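You operate a simulated robot arm through the tools that you are given. There is no shell and no other tool.

You are at the controls of a simulated robot arm. One attempt, no reset.

Task
Put the teal seal from the spares tin and the spare core in the parts tray.
Fine: seat the lid on the tin again; slide the core off its post on the lower shelf.

It is judged by the outcome, as a careful person would: the job done as asked, and still so three seconds after it is handed in. It fails if anything else is knocked over, pushed out of place, dropped, spilled or broken. A push-on lid holds only when it is set on centred and level and pressed home; a screw cap is set on level and turned clockwise until tight.

Robot
A 7-joint arm with a two-finger parallel gripper, fixed in place. Base frame: the origin is on the floor under the middle of its stand, x ahead of it, y to its left, z up. Units: mm, degrees, N and s.
It reaches about 1479 mm from its shoulder. Its first joint turns from -166.0 to 166.0 degrees. Payload 4.4 kg.
Tool frame: the origin (TCP) lies between the finger pads and is the grasp point; the fingertips stand 23 mm ahead of it; z points along the fingers, y is the line along which they close. Largest opening 94 mm; finger width 38, thickness 10; the body of the gripper, 54 by 96 mm, starts 39 mm behind the TCP.
Orientation is told as [roll, pitch, yaw] about the base's x, y, z axes, in that order, counted from this pose: with the fingers straight down and closing along the base's y, the tool's x points along the base's -x, its y along +y and its z along -z.

Tools
- The arm moves only by the tool arm_command. Its argument "plan" is a list that holds one entry, the list of rows, each a list of 6 numbers: the shift along the base's x, y, z in mm, then the turn, a rotation vector about the base's x, y, z in degrees. In form: [[[dx, dy, dz, wx, wy, wz], ...]]. A call has 1 to 20 rows; each row shifts and turns the commanded pose from where the row before left it. "fingers" is the opening, from 0 (shut) to 1 (fully open), set as the call begins (left out, the last holds). Each row takes 0.2 s and may step no farther than 50 mm and 8.6 degrees from the row before; otherwise, or with a gripper value out of range, the whole call is refused. A pose out of reach is approached as far as the arm can. The call stops where the force on the tool passes 40 N (or 10 N more than at its start, if that is more) or the arm is blocked; 0.2 s more then pass. The fingers move at their own pace (about 72 mm/s each) and stop on an object; they squeeze with about 25 N. The grip force told is the motor's: it shows also when the fingers shut on nothing. Time passes only in rows, and 0.2 s behind the last, so rows that do not move let the fingers close. It gives the time, the measured TCP pose, the force on the tool (base axes), the opening and the grip force at its end, in the units of the frame above (readings bear some noise), with the torque about the TCP (base axes, N m) and any sound that the robot's microphone picked up, and new pictures: "views" is both (left out), scene, wrist or none.
- Cameras (640 x 400 px; columns grow to the right, rows downward): "scene" is fixed at [220.4, 650.3, 1615.7]; the picture's right is [0.86, 0.51, 0.00], its down [0.50, -0.85, -0.16] and it looks along [-0.08, 0.13, -0.99] (base axes); focal length 286 px, centre (320, 200). "wrist" rides on the gripper at [86, 16, -75] in the tool frame; the picture's right is [-0.18, 0.98, 0.00], its down [-0.58, -0.11, -0.81] and it looks along [-0.79, -0.15, 0.59] (tool axes); focal length 243 px, centre (320, 200). There is no depth. A picture from a camera that has moved, and an enlarged one, comes with that camera's place and axes in the base frame and with its lens.
- zoom(camera, box): a new picture of the part [left, top, right, bottom] of that camera's present view, enlarged. No time passes.
- hand_in(): hands the job in; it is judged then, once.

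Nothing tells you positions but the pictures and the camera data. Unless the task says otherwise, let go and move clear before handing in.

The tools are called as name(argument=value, ...) on one line, values as JSON. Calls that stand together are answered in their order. arm_command: Moves the arm, as the interface text tells. Its arguments: {"type":"object","properties":{"plan":{"type":"array","items":{"type":"array","items":{"type":"array","items":{"type":"number"}}}},"fingers":{"type":"number"},"views":{"type":"string","enum":["both","scene","wrist","none"]}},"required":["plan"]} The other tools are called the same way: zoom (camera, box) takes an enlarged picture of a part of a camera's view; hand_in () hands the job in.

At the start:

```text
t: 0.0
tcp_pos: [88.8, 525.1, 1214.2]
orientation: [0.0, 0.0, 0.0]
contact_force: [0.4, 0.4, -0.5]
ft_torque: [0.01, 0.04, 0.01]
finger_gap: 94.0
grip_force: 0.1
```

scene: 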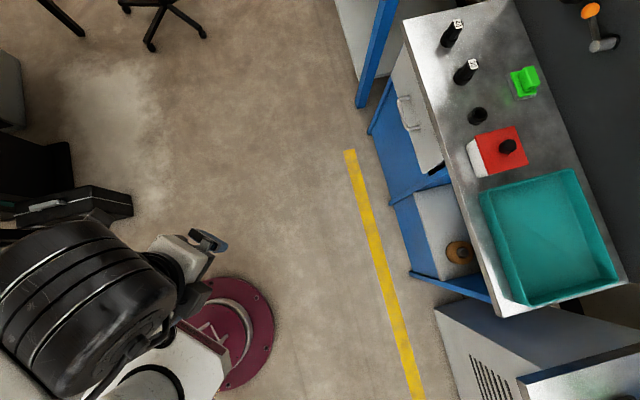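
wrist: 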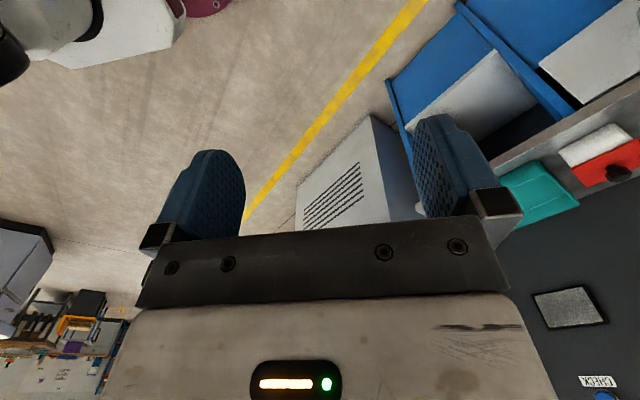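

I see a workbench at the right of the scene picture with a teal tray, a red-topped tin with a dark knob, and other items. A brown ring sits on the lower shelf. I'll zoom in before moving.

zoom(camera="scene", box=[420, 100, 580, 200])

zoom(camera="scene", box=[380, 180, 540, 280])

zoom(camera="scene", box=[400, 0, 640, 150])

zoom(camera="scene", box=[440, 160, 640, 320])

```text
4.00 times, centred on (500, 150) of scene
camera zoom: at [220.4, 650.3, 1615.7], right [0.86, 0.51, 0.0], down [0.5, -0.85, -0.16], along [-0.08, 0.13, -0.99], focal length 1145 px, centre (-400, 400)
```

zoom: 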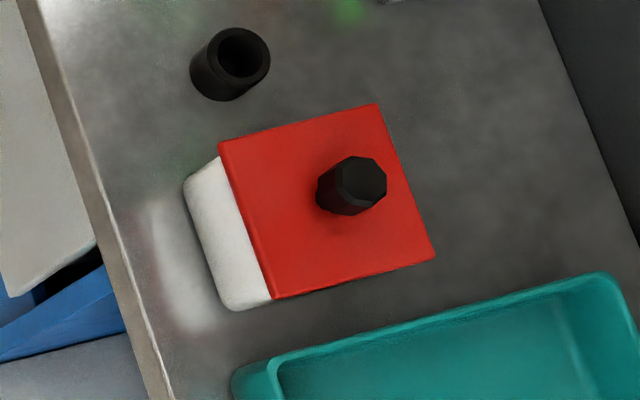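

```text
4.00 times, centred on (460, 230) of scene
camera zoom: at [220.4, 650.3, 1615.7], right [0.86, 0.51, 0.0], down [0.5, -0.85, -0.16], along [-0.08, 0.13, -0.99], focal length 1145 px, centre (-240, 80)
```

zoom: 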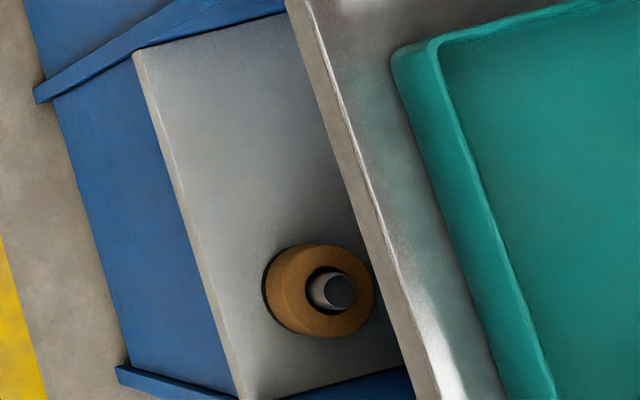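

```text
2.67 times, centred on (520, 75) of scene
camera zoom: at [220.4, 650.3, 1615.7], right [0.86, 0.51, 0.0], down [0.5, -0.85, -0.16], along [-0.08, 0.13, -0.99], focal length 764 px, centre (-213, 533)
```

zoom: 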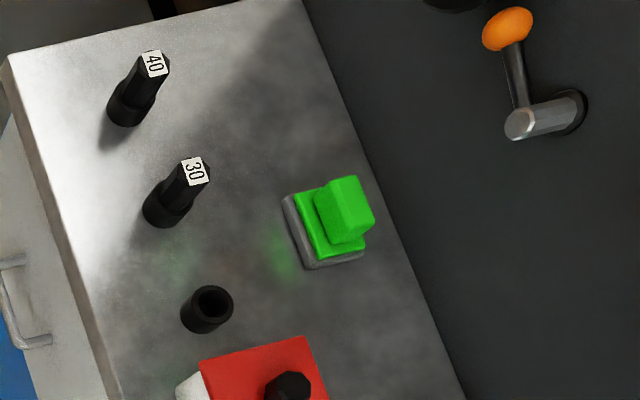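

```text
2.50 times, centred on (540, 240) of scene
camera zoom: at [220.4, 650.3, 1615.7], right [0.86, 0.51, 0.0], down [0.5, -0.85, -0.16], along [-0.08, 0.13, -0.99], focal length 716 px, centre (-230, 100)
```

zoom: 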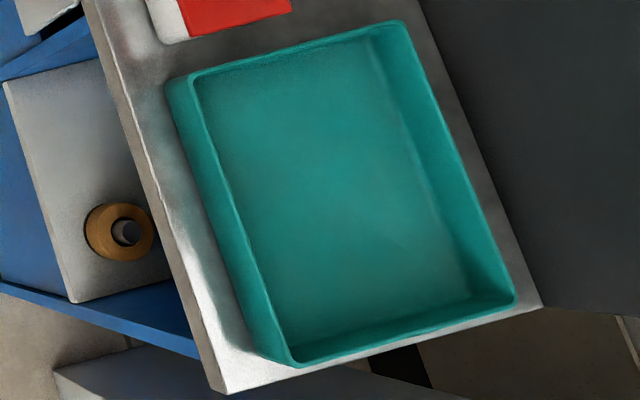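

The bench lies ahead-left of the robot, with the red-lidded tin at roughly (510, 1116) and its knob near z ≈ 910. I'll turn the wrist camera toward the bench to get a second view for triangulation.

arm_command(plan=[[[10, 15, 5, 0, 0, 6], [10, 15, 5, 0, 0, 6], [10, 15, 5, 0, 0, 6], [10, 15, 5, 0, 0, 6], [10, 15, 5, 0, 0, 6], [10, 15, 5, 0, 0, 6], [10, 15, 5, 0, 0, 6], [10, 15, 5, 0, 0, 6]]])

```text
t: 1.8
tcp_pos: [169.8, 645.5, 1252.9]
orientation: [0.0, 0.0, 48.0]
contact_force: [0.1, 0.1, -0.4]
ft_torque: [0.0, 0.02, 0.0]
finger_gap: 93.7
grip_force: 0.0
camera wrist: at [101.1, 592.9, 1328.9], right [-0.61, 0.79, 0.0], down [0.47, 0.36, 0.81], along [0.64, 0.49, -0.59], focal length 243 px, centre (320, 200)
```

scene: 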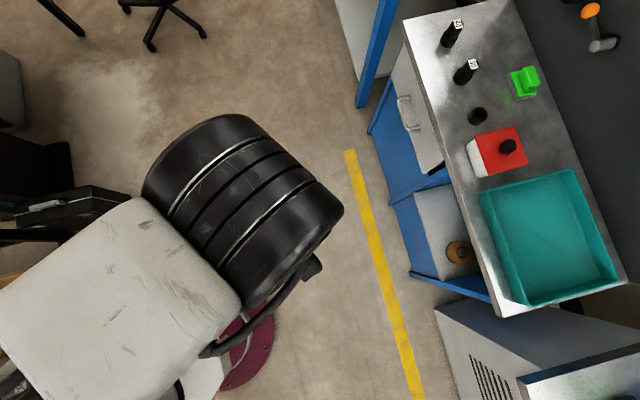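
wrist: 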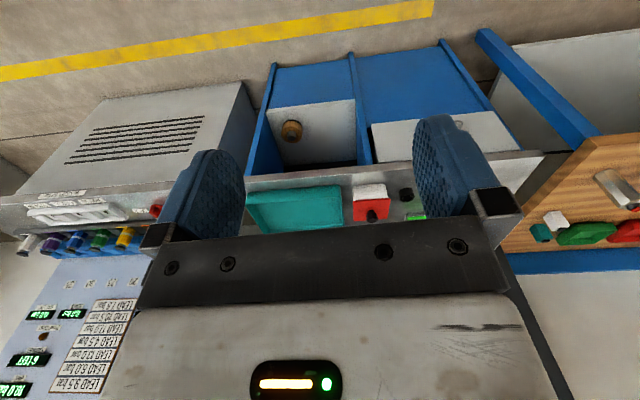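

The wrist view (upside-down) now shows the bench: tray, tin, and the lower shelf bay with the core. I'll enlarge it for measurement.

zoom(camera="wrist", box=[240, 100, 440, 225])

zoom(camera="wrist", box=[330, 170, 430, 232])

```text
3.20 times, centred on (340, 162) of wrist
camera zoom: at [101.1, 592.9, 1328.9], right [-0.61, 0.79, 0.0], down [0.47, 0.36, 0.81], along [0.64, 0.49, -0.59], focal length 776 px, centre (256, 320)
```

zoom: 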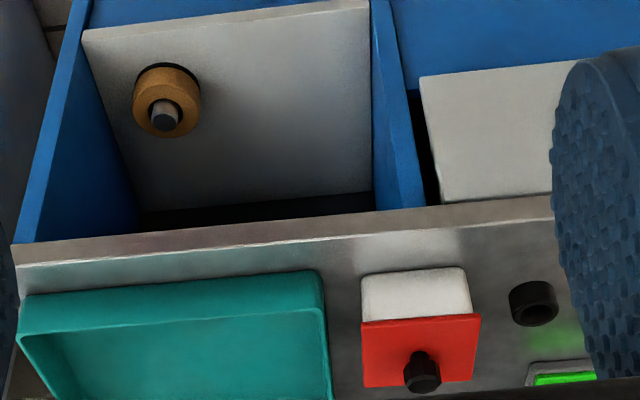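

```text
6.40 times, centred on (380, 201) of wrist
camera zoom: at [101.1, 592.9, 1328.9], right [-0.61, 0.79, 0.0], down [0.47, 0.36, 0.81], along [0.64, 0.49, -0.59], focal length 1553 px, centre (-64, 194)
```

zoom: 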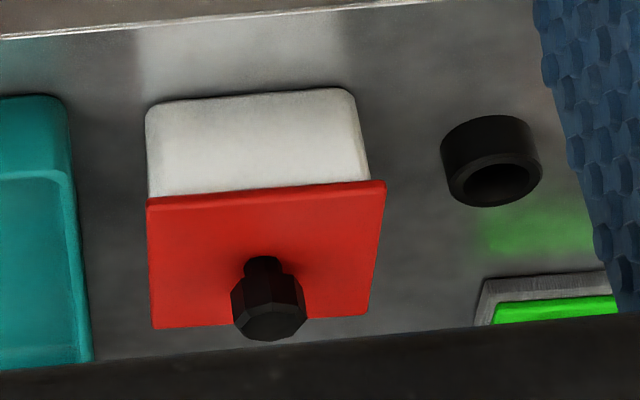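

Triangulating, the bench runs at 45° to the base. Its front edge lies on x+y ≈ 1446 with its top at z ≈ 846; the tin's knob is near (500, 1099, 940) and the core's post near (703, 905, top at 518). I'll move in for a closer look at the tin.

arm_command(plan=[[[16.4, 33.6, -21.8, 0, 0, -0.3], [16.4, 33.6, -21.8, 0, 0, -0.3], [16.4, 33.6, -21.8, 0, 0, -0.3], [16.4, 33.6, -21.8, 0, 0, -0.3], [16.4, 33.6, -21.8, 0, 0, -0.3], [16.4, 33.6, -21.8, 0, 0, -0.3], [16.4, 33.6, -21.8, 0, 0, -0.3], [16.4, 33.6, -21.8, 0, 0, -0.3], [16.4, 33.6, -21.8, 0, 0, -0.3], [16.4, 33.6, -21.8, 0, 0, -0.3]]])

```text
t: 4.0
tcp_pos: [335.6, 980.5, 1036.9]
orientation: [0.2, -0.1, 45.0]
contact_force: [0.3, -0.2, 1.4]
ft_torque: [0.02, 0.01, 0.0]
finger_gap: 93.9
grip_force: 0.0
camera wrist: at [263.0, 932.2, 1111.9], right [-0.56, 0.83, 0.0], down [0.49, 0.33, 0.81], along [0.67, 0.46, -0.59], focal length 243 px, centre (320, 200)
```

scene: 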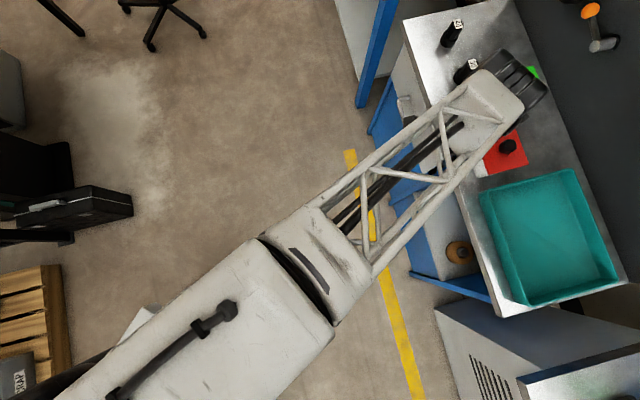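
wrist: 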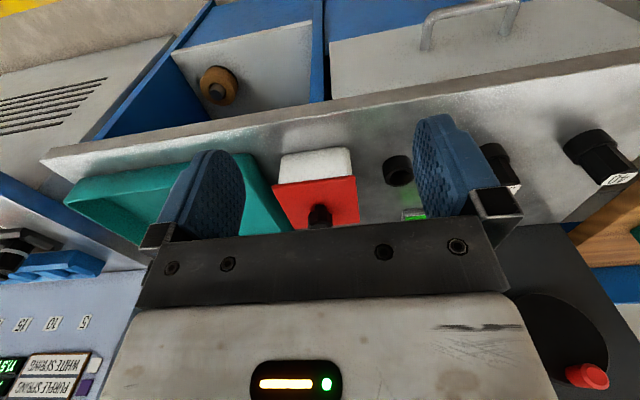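

The tin sits between the fingers in the wrist view and the tray and the lower bay are also visible. I'll enlarge these for precise measurement.

zoom(camera="wrist", box=[240, 130, 440, 255])

zoom(camera="wrist", box=[160, 20, 320, 120])

zoom(camera="wrist", box=[40, 120, 300, 282])

```text
3.20 times, centred on (340, 192) of wrist
camera zoom: at [263.0, 932.2, 1111.9], right [-0.56, 0.83, 0.0], down [0.49, 0.33, 0.81], along [0.67, 0.46, -0.59], focal length 776 px, centre (256, 224)
```

zoom: 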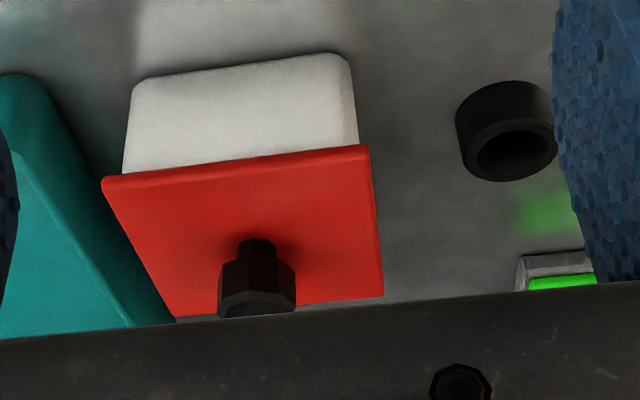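

```text
4.00 times, centred on (240, 70) of wrist
camera zoom: at [263.0, 932.2, 1111.9], right [-0.56, 0.83, 0.0], down [0.49, 0.33, 0.81], along [0.67, 0.46, -0.59], focal length 970 px, centre (640, 720)
```

zoom: 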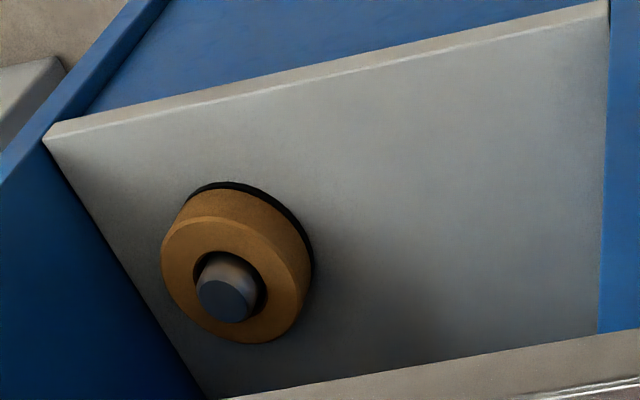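

```text
2.46 times, centred on (170, 201) of wrist
camera zoom: at [263.0, 932.2, 1111.9], right [-0.56, 0.83, 0.0], down [0.49, 0.33, 0.81], along [0.67, 0.46, -0.59], focal length 597 px, centre (689, 198)
```

zoom: 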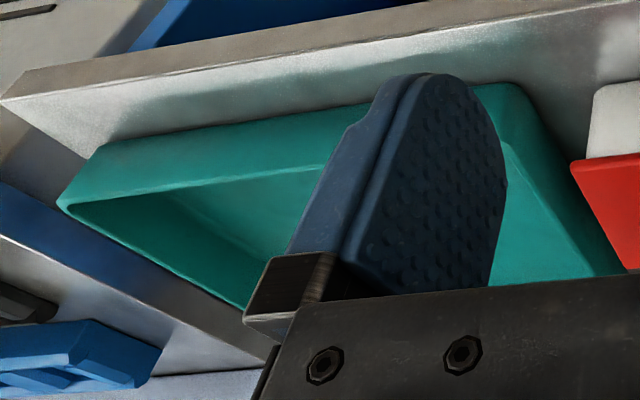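

The lid measures about 106 mm square, centred near (496, 1094) with its top at z ≈ 916; the knob's top is at about 944. I'll move over the knob at a safe height and check the alignment.

arm_command(plan=[[[32.4, 23, 0, 0, 0, 0], [32.4, 23, 0, 0, 0, 0], [32.4, 23, 0, 0, 0, 0], [32.4, 23, 0, 0, 0, 0], [32.3, 23, 0, 0, 0, 0], [0, 0, -20, 0, 0, 0], [0, 0, -20, 0, 0, 0], [0, 0, 0, 0, 0, 0]]])

```text
t: 5.8
tcp_pos: [495.5, 1096.1, 995.6]
orientation: [0.1, 0.1, 45.0]
contact_force: [0.3, -0.2, -0.3]
ft_torque: [0.02, 0.01, 0.0]
finger_gap: 94.0
grip_force: 0.0
camera wrist: at [424.3, 1047.9, 1070.8], right [-0.56, 0.83, 0.0], down [0.49, 0.33, 0.81], along [0.67, 0.46, -0.59], focal length 243 px, centre (320, 200)
```

scene: 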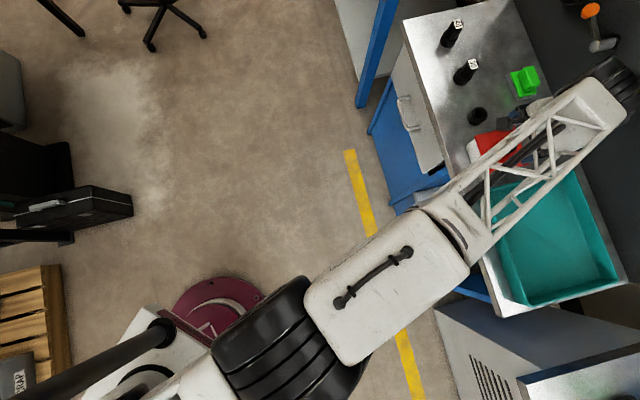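
wrist: 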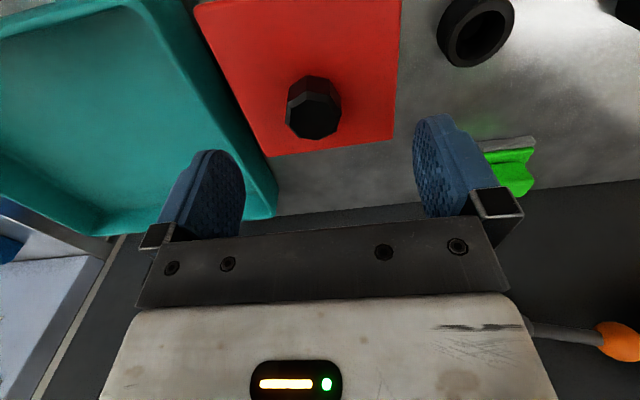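

The knob is almost beneath the TCP. I'll enlarge it to fine-tune the offset.

zoom(camera="wrist", box=[240, 60, 400, 160])

```text
4.00 times, centred on (320, 110) of wrist
camera zoom: at [424.3, 1047.9, 1070.8], right [-0.56, 0.83, 0.0], down [0.49, 0.33, 0.81], along [0.67, 0.46, -0.59], focal length 970 px, centre (320, 560)
```

zoom: 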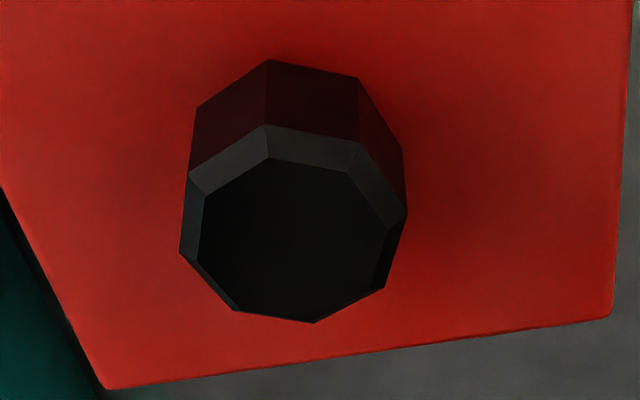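

The knob's centre comes out at (499, 1094), about 4 mm off in the closing direction. I'll correct that, descend so the fingertips stay just above the lid, and close on the knob.

arm_command(plan=[[[3.6, -1.9, 0, 0, 0, 0], [0, 0, -15, 0, 0, 0], [0, 0, -15, 0, 0, 0], [0, 0, -10, 0, 0, 0], [0, 0, -5, 0, 0, 0], [0, 0, -4, 0, 0, 0], [0, 0, 0, 0, 0, 0]]])

```text
t: 7.4
tcp_pos: [498.4, 1094.1, 948.4]
orientation: [-0.1, 0.0, 45.0]
contact_force: [-0.2, -0.3, 0.5]
ft_torque: [-0.01, -0.03, 0.0]
finger_gap: 94.0
grip_force: 0.1
camera wrist: at [427.5, 1045.0, 1022.8], right [-0.56, 0.83, 0.0], down [0.49, 0.33, 0.81], along [0.67, 0.46, -0.59], focal length 243 px, centre (320, 200)
```

scene: 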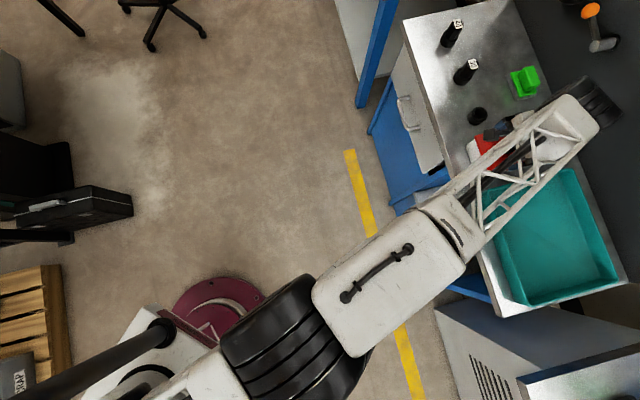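
wrist: 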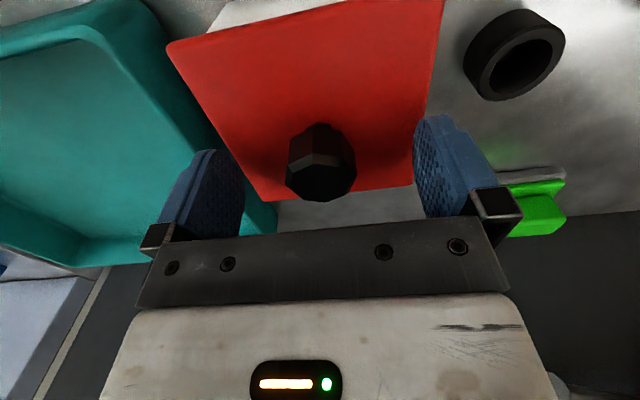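

The knob's top is level with the TCP, so the pads overlap it by about 20 mm. I'll close the gripper.

arm_command(plan=[[[0, 0, -2, 0, 0, 0], [0, 0, 0, 0, 0, 0], [0, 0, 0, 0, 0, 0], [0, 0, 0, 0, 0, 0], [0, 0, 0, 0, 0, 0]]], fingers=0, views="wrist")

```text
t: 8.6
tcp_pos: [497.5, 1094.1, 945.1]
orientation: [0.0, -0.1, 44.9]
contact_force: [-0.6, -0.4, 0.1]
ft_torque: [0.03, 0.0, 0.01]
finger_gap: 33.5
grip_force: 25.1
camera wrist: at [427.4, 1044.9, 1020.1], right [-0.56, 0.83, 0.0], down [0.49, 0.33, 0.81], along [0.67, 0.46, -0.59], focal length 243 px, centre (320, 200)
```

wrist: 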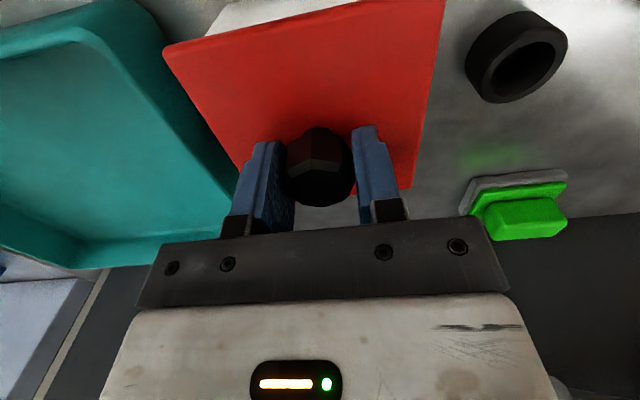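

The knob is gripped at 33.5 mm. I'll lift gently and watch the force.

arm_command(plan=[[[0, 0, 2, 0, 0, 0], [0, 0, 2, 0, 0, 0], [0, 0, 2, 0, 0, 0], [0, 0, 2, 0, 0, 0], [0, 0, 2, 0, 0, 0], [0, 0, 2, 0, 0, 0]]])

```text
t: 10.0
tcp_pos: [499.4, 1094.6, 956.2]
orientation: [0.1, 0.0, 45.0]
contact_force: [0.2, 0.1, -0.9]
ft_torque: [0.0, -0.02, 0.01]
finger_gap: 33.3
grip_force: 25.0
camera wrist: at [427.9, 1045.6, 1032.3], right [-0.56, 0.83, 0.0], down [0.49, 0.33, 0.81], along [0.67, 0.46, -0.59], focal length 243 px, centre (320, 200)
```

scene: 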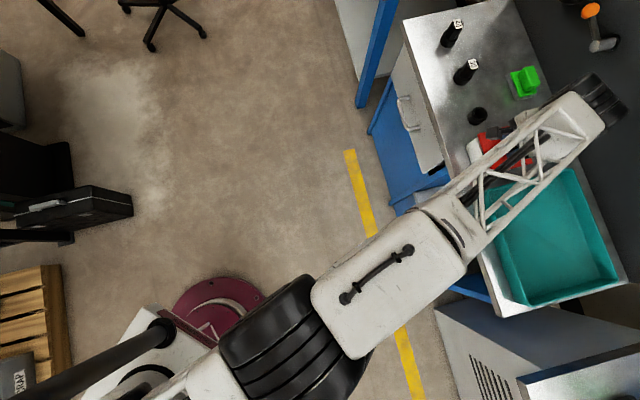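
wrist: 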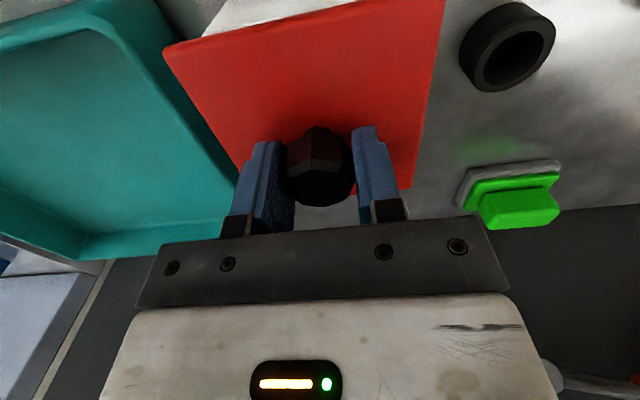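

The lid moved up with the gripper. I need to check that the tin stayed on the bench.

zoom(camera="scene", box=[440, 100, 560, 175])

zoom(camera="wrist", box=[150, 0, 350, 125])

```text
5.33 times, centred on (500, 138) of scene
camera zoom: at [220.4, 650.3, 1615.7], right [0.86, 0.51, 0.0], down [0.5, -0.85, -0.16], along [-0.08, 0.13, -0.99], focal length 1527 px, centre (-640, 533)
```

zoom: 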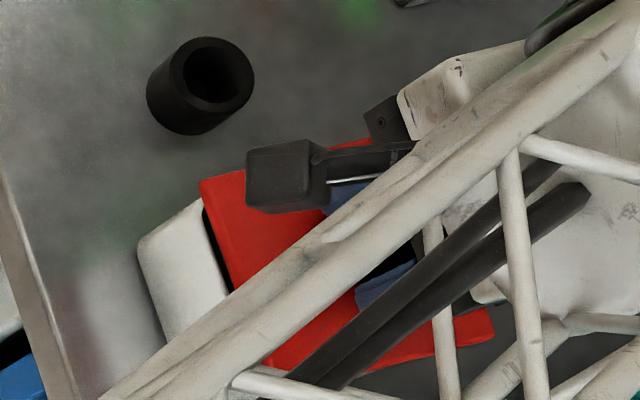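

```text
3.20 times, centred on (250, 62) of wrist
camera zoom: at [427.9, 1045.6, 1032.3], right [-0.56, 0.83, 0.0], down [0.49, 0.33, 0.81], along [0.67, 0.46, -0.59], focal length 776 px, centre (544, 640)
```

zoom: 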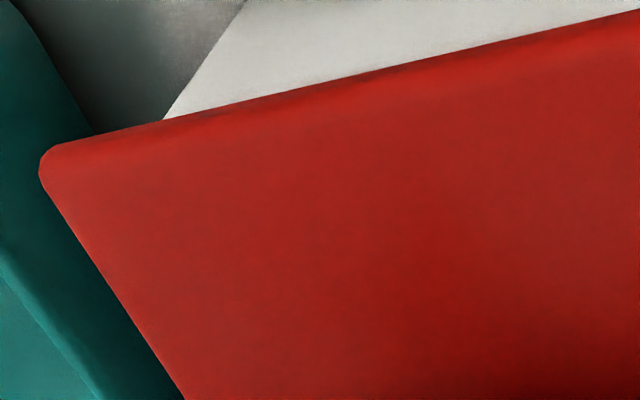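

A dark gap shows between lid and tin, so the lid has come free and the tin stayed put. There appears to be a vertical machine panel behind the bench, so I'll keep the arm away from it and rest the lid temporarily in the roomy tray. Next I'll lift it and move over that way.

arm_command(plan=[[[0, 0, 20, 0, 0, 0], [0, 0, 27, 0, 0, 0], [0, 0, 27, 0, 0, 0], [26, -18, 0, 0, 0, 0], [26, -18, 0, 0, 0, 0], [26, -18, 0, 0, 0, 0], [26, -18, 0, 0, 0, 0], [26, -18, 0, 0, 0, 0], [26, -19, 0, 0, 0, 0], [0, 0, 0, 0, 0, 0]]])

```text
t: 12.2
tcp_pos: [657.2, 984.3, 1030.7]
orientation: [0.0, 0.0, 45.0]
contact_force: [-0.1, 0.7, -1.8]
ft_torque: [0.05, -0.01, 0.0]
finger_gap: 33.5
grip_force: 25.4
camera wrist: at [584.7, 935.5, 1105.7], right [-0.56, 0.83, 0.0], down [0.49, 0.33, 0.81], along [0.67, 0.46, -0.59], focal length 243 px, centre (320, 200)
```

scene: 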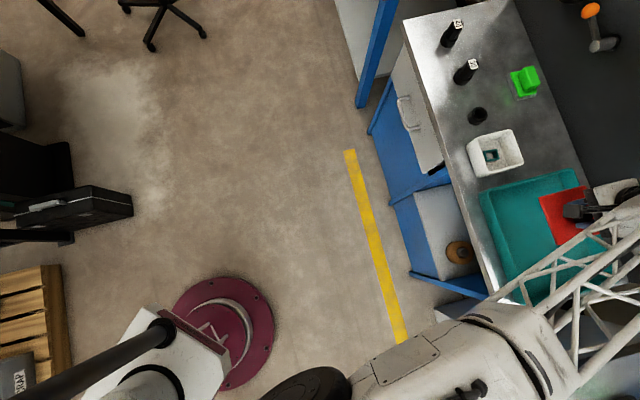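
wrist: 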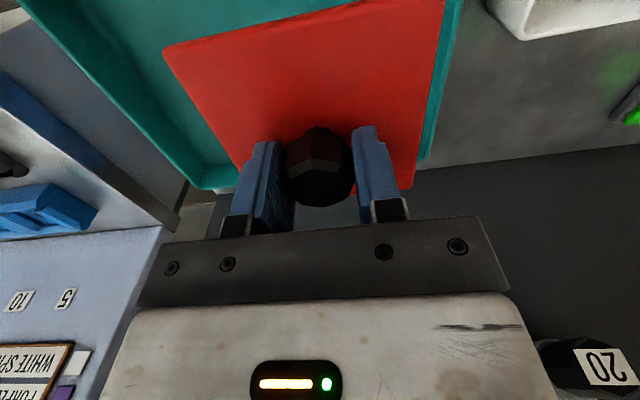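

The open tin shows something teal inside. I'll zoom in on it and on the tray.

zoom(camera="scene", box=[455, 115, 535, 165])

zoom(camera="scene", box=[470, 160, 640, 266])

zoom(camera="wrist", box=[20, 0, 240, 200])

```text
8.00 times, centred on (495, 140) of scene
camera zoom: at [220.4, 650.3, 1615.7], right [0.86, 0.51, 0.0], down [0.5, -0.85, -0.16], along [-0.08, 0.13, -0.99], focal length 2291 px, centre (-1080, 680)
```

zoom: 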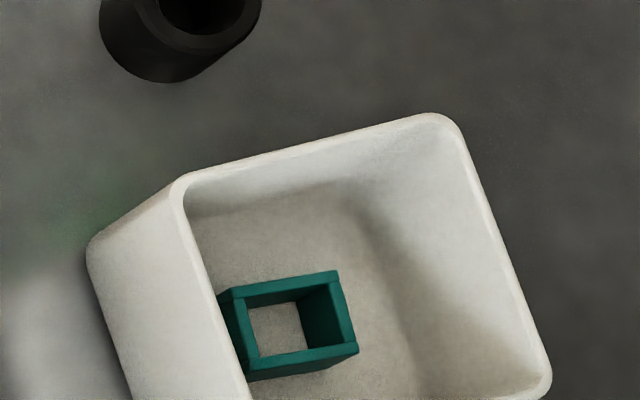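

```text
3.76 times, centred on (555, 213) of scene
camera zoom: at [220.4, 650.3, 1615.7], right [0.86, 0.51, 0.0], down [0.5, -0.85, -0.16], along [-0.08, 0.13, -0.99], focal length 1078 px, centre (-565, 151)
```

zoom: 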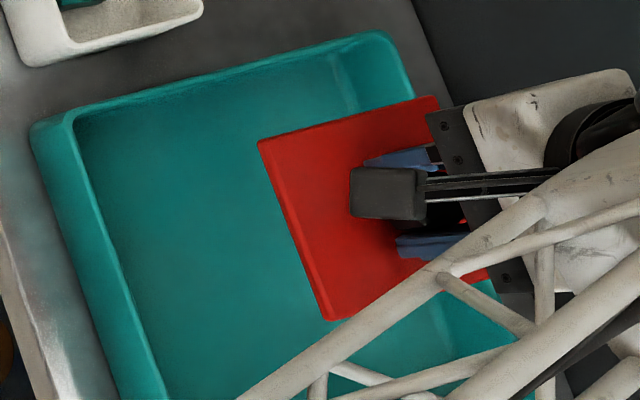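

```text
2.00 times, centred on (130, 100) of wrist
camera zoom: at [584.7, 935.5, 1105.7], right [-0.56, 0.83, 0.0], down [0.49, 0.33, 0.81], along [0.67, 0.46, -0.59], focal length 485 px, centre (700, 400)
```

zoom: 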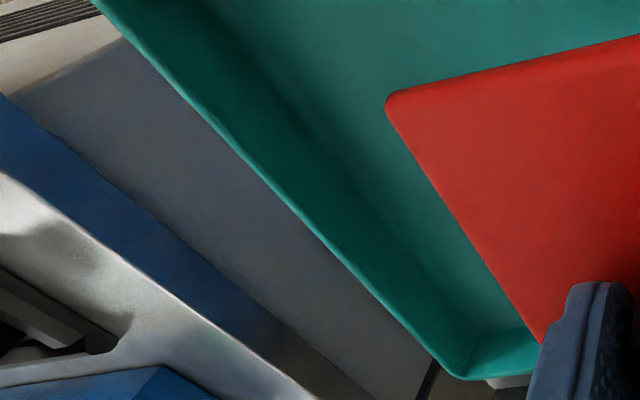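

The seal is a teal square frame lying in the tin. The tray spans roughly p 1065–1295 and q −333 to −47 in bench coordinates, with its rim at z ≈ 906. I'll lower the lid into the tray.

arm_command(plan=[[[0, 0, -30, 0, 0, 0], [0, 0, -30, 0, 0, 0], [0, 0, -30, 0, 0, 0], [0, 0, -15, 0, 0, 0], [0, 0, -10, 0, 0, 0], [0, 0, 0, 0, 0, 0]]])

```text
t: 13.6
tcp_pos: [655.2, 983.6, 915.3]
orientation: [0.0, -0.1, 45.0]
contact_force: [-0.5, -0.3, -1.1]
ft_torque: [0.0, 0.01, -0.04]
finger_gap: 33.1
grip_force: 24.9
camera wrist: at [584.8, 935.9, 990.4], right [-0.56, 0.83, 0.0], down [0.49, 0.33, 0.81], along [0.67, 0.46, -0.59], focal length 243 px, centre (320, 200)
```

scene: 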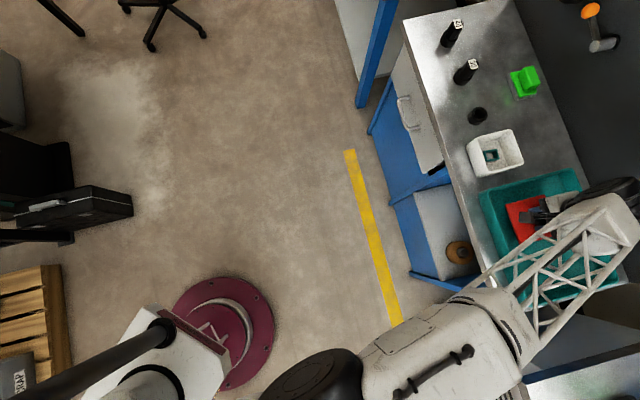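
wrist: 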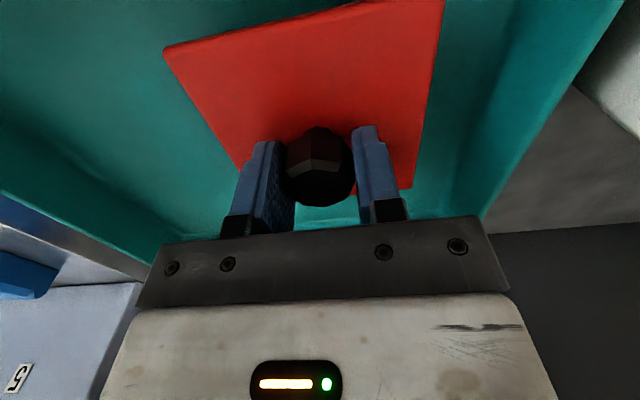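

The lid is now well inside the tray with no contact yet. I'll keep lowering in small steps until the force shows contact.

arm_command(plan=[[[0, 0, -3, 0, 0, 0], [0, 0, -3, 0, 0, 0], [0, 0, -3, 0, 0, 0], [0, 0, 0, 0, 0, 0]]], views="none")

```text
t: 14.6
tcp_pos: [654.7, 985.9, 906.6]
orientation: [0.1, 0.0, 45.0]
contact_force: [-0.5, 0.1, -1.9]
ft_torque: [0.01, 0.0, 0.0]
finger_gap: 33.2
grip_force: 25.0
```

arm_command(plan=[[[0, 0, -3, 0, 0, 0], [0, 0, -2, 0, 0, 0], [0, 0, -2, 0, 0, 0], [0, 0, 0, 0, 0, 0]]], views="wrist")

```text
t: 15.6
tcp_pos: [654.5, 985.4, 900.4]
orientation: [0.0, -0.1, 45.0]
contact_force: [3.0, 0.7, 8.5]
ft_torque: [-0.36, 0.15, 0.11]
finger_gap: 33.1
grip_force: 25.0
camera wrist: at [583.8, 936.2, 975.9], right [-0.56, 0.83, 0.0], down [0.49, 0.33, 0.81], along [0.67, 0.46, -0.59], focal length 243 px, centre (320, 200)
```

wrist: 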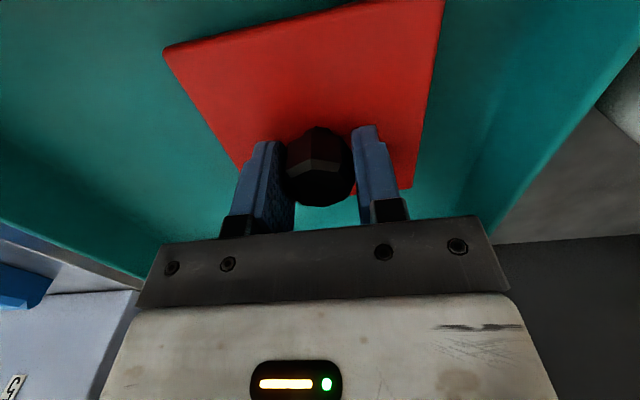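

The lid is resting on the tray floor with about 8 N of contact. I'll release it and rise straight up.

arm_command(plan=[[[0, 0, 0, 0, 0, 0], [0, 0, 0, 0, 0, 0], [0, 0, 0, 0, 0, 0], [0, 0, 10, 0, 0, 0], [0, 0, 20, 0, 0, 0], [0, 0, 30, 0, 0, 0], [0, 0, 40, 0, 0, 0], [0, 0, 0, 0, 0, 0]]], fingers=0.65)

```text
t: 17.4
tcp_pos: [655.6, 985.5, 1001.6]
orientation: [0.0, 0.0, 45.0]
contact_force: [0.2, 0.3, 1.3]
ft_torque: [-0.02, 0.03, 0.02]
finger_gap: 61.3
grip_force: 0.1
camera wrist: at [584.8, 936.6, 1076.3], right [-0.56, 0.83, 0.0], down [0.49, 0.33, 0.81], along [0.67, 0.46, -0.59], focal length 243 px, centre (320, 200)
```

scene: 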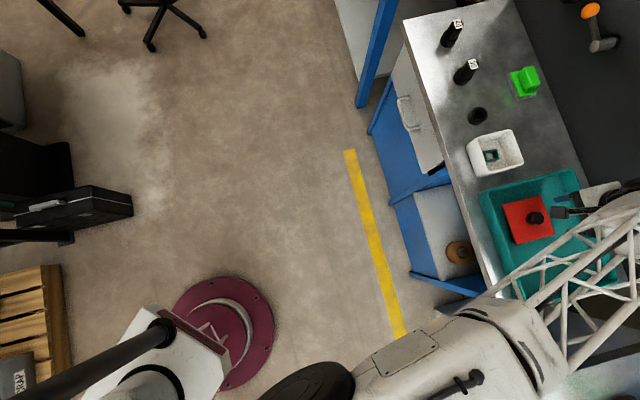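
wrist: 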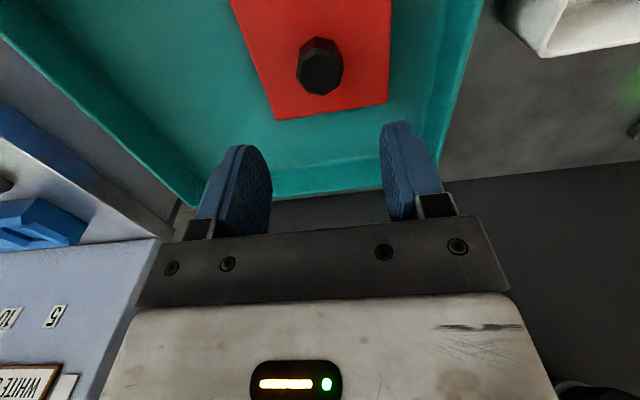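

The lid rests flat in the tray, knob up. Now I'll go back to look down into the open tin.

arm_command(plan=[[[0, 0, 28, 0, 0, 0], [-40.8, 15.6, 0, 0, 0, 0], [-40.8, 15.6, 0, 0, 0, 0], [-40.8, 15.6, 0, 0, 0, 0], [-40.8, 15.6, 0, 0, 0, 0], [-40.8, 15.6, 0, 0, 0, 0], [0, 0, 0, 0, 0, 0]]], views="wrist")

zoom(camera="wrist", box=[200, 20, 440, 170])

zoom(camera="scene", box=[455, 115, 535, 190])

```text
t: 19.0
tcp_pos: [450.1, 1062.3, 1027.7]
orientation: [0.0, -0.1, 44.9]
contact_force: [1.3, -0.8, -1.6]
ft_torque: [-0.03, -0.02, 0.0]
finger_gap: 61.1
grip_force: 0.1
camera wrist: at [379.3, 1013.4, 1102.9], right [-0.56, 0.83, 0.0], down [0.49, 0.33, 0.81], along [0.67, 0.46, -0.59], focal length 243 px, centre (320, 200)
```

wrist: 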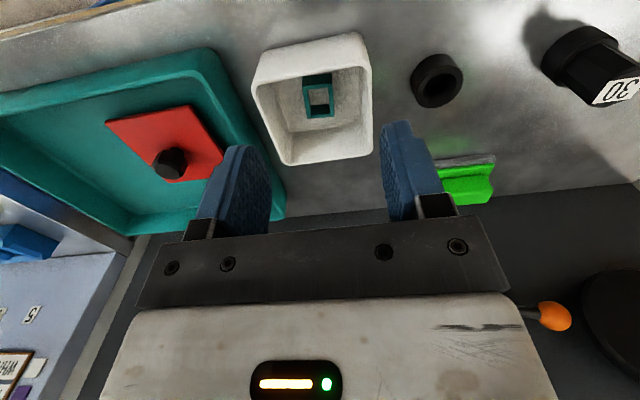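

```text
2.67 times, centred on (320, 95) of wrist
camera zoom: at [379.3, 1013.4, 1102.9], right [-0.56, 0.83, 0.0], down [0.49, 0.33, 0.81], along [0.67, 0.46, -0.59], focal length 647 px, centre (320, 480)
```

zoom: 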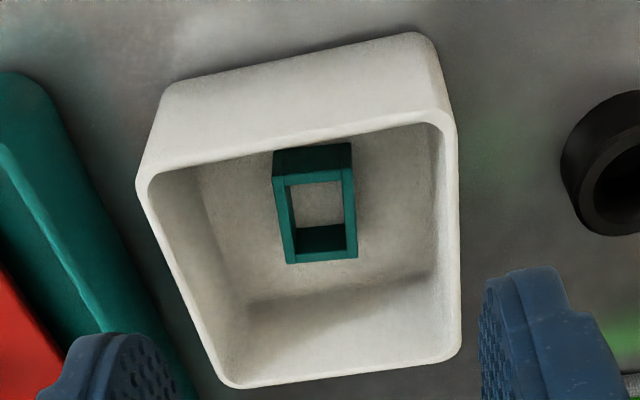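

```text
5.33 times, centred on (495, 152) of scene
camera zoom: at [220.4, 650.3, 1615.7], right [0.86, 0.51, 0.0], down [0.5, -0.85, -0.16], along [-0.08, 0.13, -0.99], focal length 1527 px, centre (-613, 453)
```

zoom: 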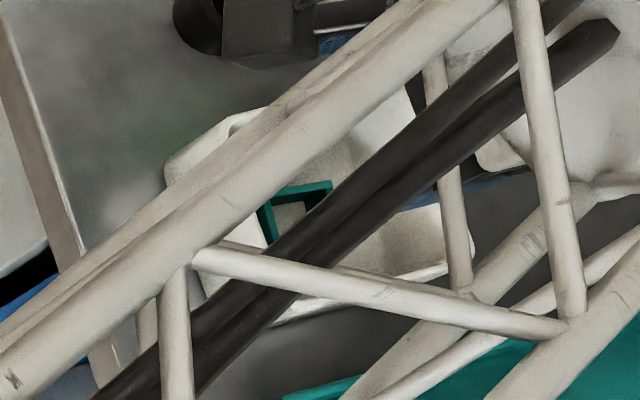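

I see the seal well: a teal rectangular frame standing on the tin's floor, its outer walls parallel to the tin's. I'll zoom in more for its size and height.

zoom(camera="wrist", box=[280, 60, 360, 130])

```text
5.71 times, centred on (320, 95) of wrist
camera zoom: at [379.3, 1013.4, 1102.9], right [-0.56, 0.83, 0.0], down [0.49, 0.33, 0.81], along [0.67, 0.46, -0.59], focal length 1386 px, centre (320, 800)
```

zoom: 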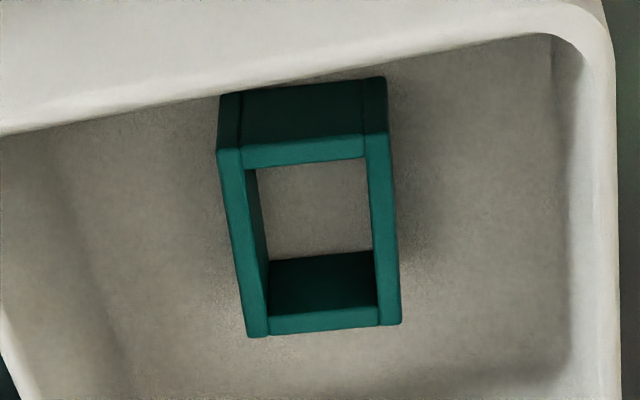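

The seal is about 29 × 37 mm and 19 mm high, turned to about 40°, near (497, 1092). I'll set the gripper over it at yaw 40° with a smaller opening and check before entering the tin.

arm_command(plan=[[[23, 15, 0, 0, 0, -2.5], [23.7, 14.3, 0, 0, 0, -2.5], [0, 0, -34, 0, 0, 0], [0, 0, -34, 0, 0, 0], [0, 0, 0, 0, 0, 0]]], fingers=0.55)

zoom(camera="wrist", box=[240, 40, 400, 180])

```text
t: 20.2
tcp_pos: [496.7, 1089.2, 959.6]
orientation: [0.1, 0.1, 40.0]
contact_force: [-0.9, 0.1, 0.0]
ft_torque: [0.01, 0.01, -0.01]
finger_gap: 51.6
grip_force: 0.0
camera wrist: at [422.3, 1047.9, 1035.4], right [-0.49, 0.87, 0.0], down [0.52, 0.29, 0.81], along [0.7, 0.4, -0.59], focal length 243 px, centre (320, 200)
```

scene: 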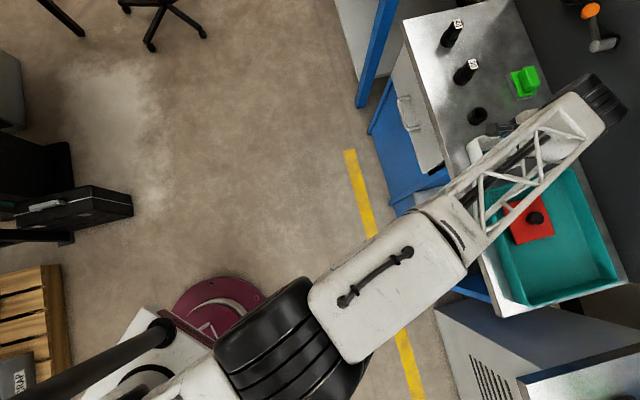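
wrist: 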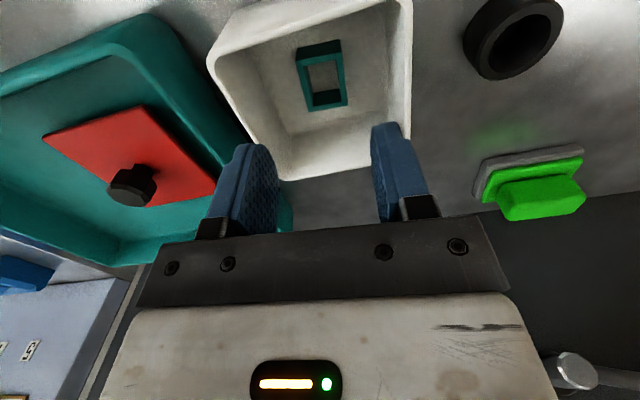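

```text
2.86 times, centred on (320, 110) of wrist
camera zoom: at [422.3, 1047.9, 1035.4], right [-0.49, 0.87, 0.0], down [0.52, 0.29, 0.81], along [0.7, 0.4, -0.59], focal length 693 px, centre (320, 457)
```

zoom: 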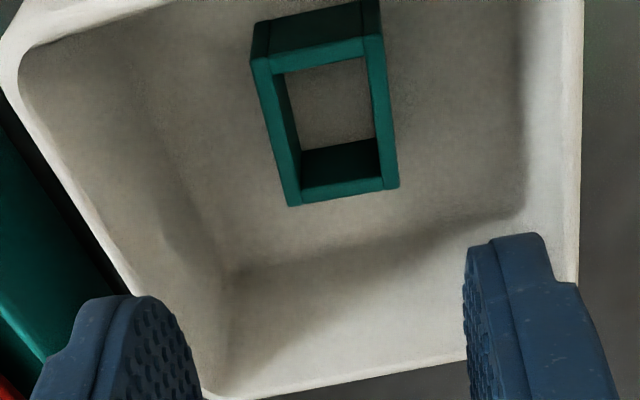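

The seal's centre is only about 3 mm from the TCP axis. I'll correct that and go down into the tin in stages.

arm_command(plan=[[[-0.6, 2.8, 0, 0, 0, 0], [0, 0, -20, 0, 0, 0], [0, 0, -20, 0, 0, 0], [0, 0, -15, 0, 0, 0], [0, 0, -10, 0, 0, 0], [0, 0, 0, 0, 0, 0]]], views="wrist")

zoom(camera="wrist", box=[200, 80, 440, 240])

```text
t: 21.6
tcp_pos: [498.8, 1095.3, 895.0]
orientation: [0.0, 0.1, 40.0]
contact_force: [-0.6, 0.4, 0.6]
ft_torque: [-0.03, 0.0, -0.02]
finger_gap: 51.6
grip_force: 0.1
camera wrist: at [422.9, 1052.6, 969.3], right [-0.49, 0.87, 0.0], down [0.52, 0.29, 0.81], along [0.7, 0.4, -0.59], focal length 243 px, centre (320, 200)
```

wrist: 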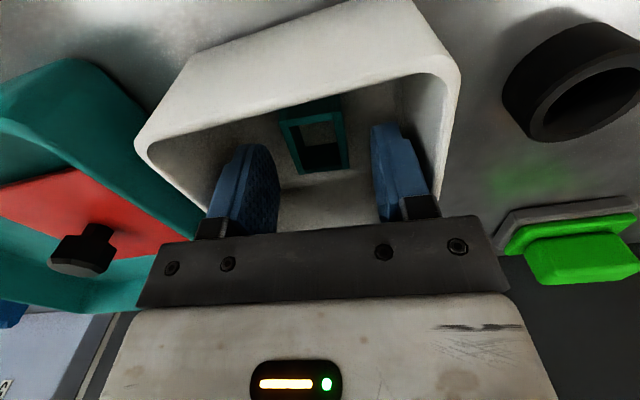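

```text
2.50 times, centred on (320, 160) of wrist
camera zoom: at [422.9, 1052.6, 969.3], right [-0.49, 0.87, 0.0], down [0.52, 0.29, 0.81], along [0.7, 0.4, -0.59], focal length 606 px, centre (320, 300)
```

zoom: 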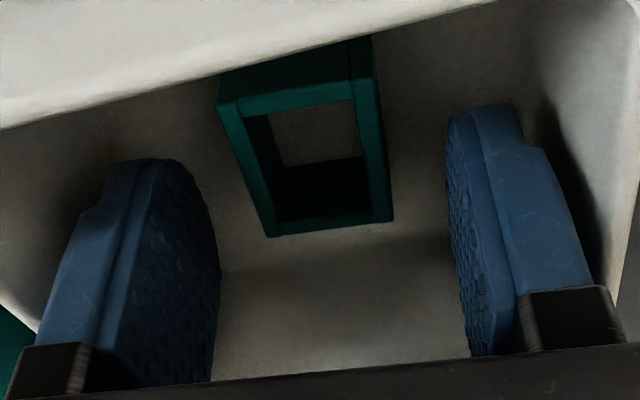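

The seal sits centred between the fingers, with its top at z ≈ 870. I'll lower another 14 mm and close on it.

arm_command(plan=[[[0, 0, -6, 0, 0, 0], [0, 0, -5, 0, 0, 0], [0, 0, -3, 0, 0, 0], [0, 0, 0, 0, 0, 0]]], views="wrist")

```text
t: 22.6
tcp_pos: [498.4, 1094.9, 880.1]
orientation: [0.0, 0.0, 40.0]
contact_force: [1.1, -0.2, -1.0]
ft_torque: [0.0, 0.01, 0.02]
finger_gap: 51.8
grip_force: 0.0
camera wrist: at [422.3, 1052.2, 955.0], right [-0.49, 0.87, 0.0], down [0.52, 0.29, 0.81], along [0.7, 0.4, -0.59], focal length 243 px, centre (320, 200)
```

wrist: 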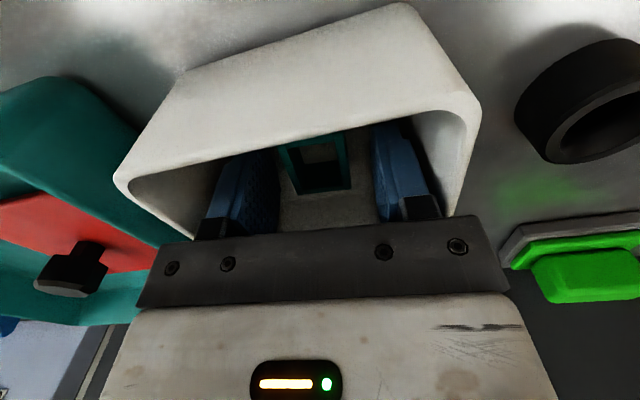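

No contact with the tin. Now I'll close on the seal.

arm_command(plan=[[[0, 0, 0, 0, 0, 0], [0, 0, 0, 0, 0, 0], [0, 0, 0, 0, 0, 0], [0, 0, 0, 0, 0, 0]]], fingers=0, views="wrist")

```text
t: 23.6
tcp_pos: [497.5, 1094.4, 880.5]
orientation: [0.0, 0.0, 40.0]
contact_force: [0.0, -0.3, 0.3]
ft_torque: [-0.01, 0.0, 0.01]
finger_gap: 28.9
grip_force: 25.2
camera wrist: at [422.3, 1052.2, 955.2], right [-0.49, 0.87, 0.0], down [0.52, 0.29, 0.81], along [0.7, 0.4, -0.59], focal length 243 px, centre (320, 200)
```

wrist: 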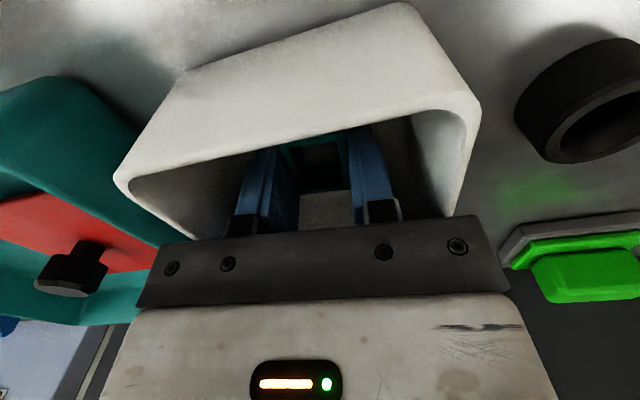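

The seal is gripped at 28.9 mm. I'll lift it straight out and carry it over the free right-hand part of the tray, well clear of the lid.

arm_command(plan=[[[0, 0, 5, 0, 0, 0], [0, 0, 15, 0, 0, 0], [0, 0, 25, 0, 0, 0], [0, 0, 30, 0, 0, 0], [0, 0, 35, 0, 0, 0], [33, -21.6, 0, 0, 0, 1], [33, -21.6, 0, 0, 0, 1], [33, -21.6, 0, 0, 0, 1], [33, -21.6, 0, 0, 0, 1], [33, -21.6, 0, 0, 0, 1], [33, -21.6, 0, 0, 0, 0], [33, -21.6, 0, 0, 0, 0], [32.7, -21.3, 0, 0, 0, 0], [0, 0, 0, 0, 0, 0]]])

```text
t: 26.6
tcp_pos: [760.3, 920.4, 992.2]
orientation: [0.0, 0.0, 44.9]
contact_force: [-0.6, -0.1, -0.3]
ft_torque: [0.0, 0.0, 0.03]
finger_gap: 28.9
grip_force: 25.0
camera wrist: at [688.3, 872.9, 1066.6], right [-0.56, 0.83, 0.0], down [0.49, 0.33, 0.81], along [0.67, 0.46, -0.59], focal length 243 px, centre (320, 200)
```

scene: 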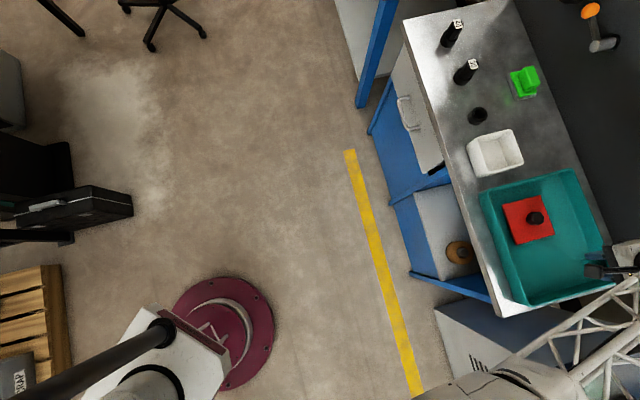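
wrist: 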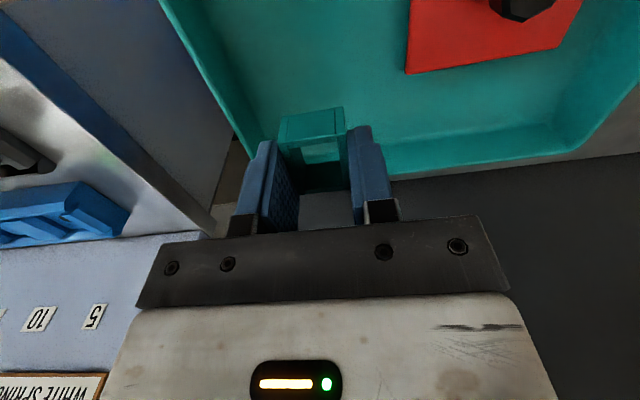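

The seal will land between the lid and the tray's far wall with good clearance. I'll lower it, first quickly and then in small steps.

arm_command(plan=[[[0, 0, -30, 0, 0, 0], [0, 0, -30, 0, 0, 0], [0, 0, -25, 0, 0, 0], [0, 0, -10, 0, 0, 0], [0, 0, -5, 0, 0, 0], [0, 0, 0, 0, 0, 0]]], views="wrist")

```text
t: 28.0
tcp_pos: [760.5, 921.5, 890.9]
orientation: [0.1, 0.0, 45.0]
contact_force: [0.6, -0.5, -0.6]
ft_torque: [0.0, 0.04, -0.01]
finger_gap: 28.9
grip_force: 24.2
camera wrist: at [689.9, 872.9, 966.0], right [-0.56, 0.83, 0.0], down [0.49, 0.33, 0.81], along [0.67, 0.46, -0.59], focal length 243 px, centre (320, 200)
```

wrist: 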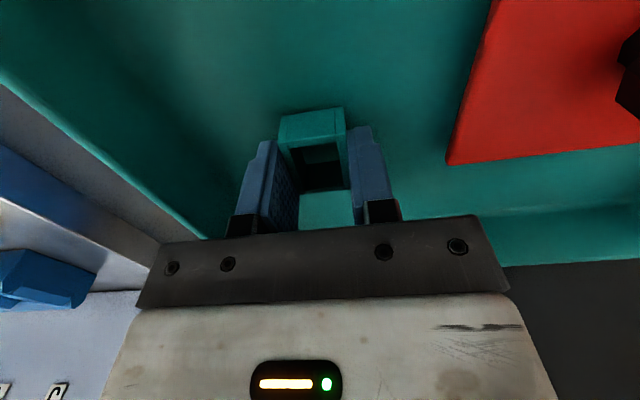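

arm_command(plan=[[[0, 0, -2, 0, 0, 0], [0, 0, -2, 0, 0, 0], [0, 0, 0, 0, 0, 0]]], views="none")

```text
t: 28.8
tcp_pos: [761.0, 921.9, 887.6]
orientation: [-0.1, 0.0, 45.0]
contact_force: [0.6, -0.1, 0.0]
ft_torque: [-0.02, 0.01, -0.01]
finger_gap: 28.7
grip_force: 24.7
```

arm_command(plan=[[[0, 0, -2, 0, 0, 0], [0, 0, -1.5, 0, 0, 0], [0, 0, 0, 0, 0, 0]]], views="none")

```text
t: 29.6
tcp_pos: [761.3, 920.5, 882.2]
orientation: [0.0, 0.0, 45.0]
contact_force: [0.1, 0.0, 0.1]
ft_torque: [-0.02, -0.05, 0.04]
finger_gap: 28.8
grip_force: 24.8
```

No contact yet; I'll continue gently.

arm_command(plan=[[[0, 0, -1.5, 0, 0, 0], [0, 0, -1, 0, 0, 0], [0, 0, 0, 0, 0, 0]]], views="wrist")

```text
t: 30.4
tcp_pos: [761.5, 922.5, 881.6]
orientation: [0.0, -0.1, 45.0]
contact_force: [-2.3, 0.8, 9.3]
ft_torque: [-0.09, 0.17, -0.01]
finger_gap: 28.9
grip_force: 25.4
camera wrist: at [689.6, 873.5, 956.9], right [-0.56, 0.83, 0.0], down [0.49, 0.33, 0.81], along [0.67, 0.46, -0.59], focal length 243 px, centre (320, 200)
```

wrist: 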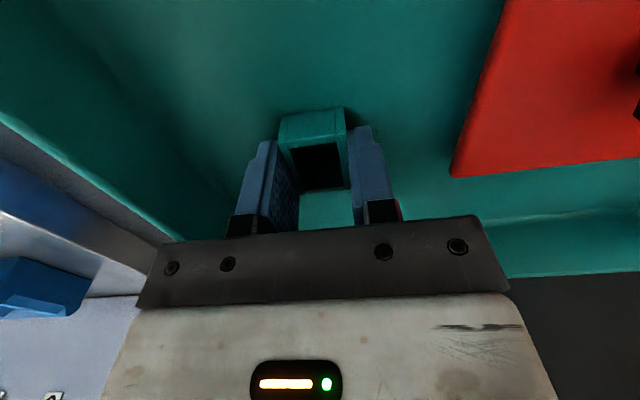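

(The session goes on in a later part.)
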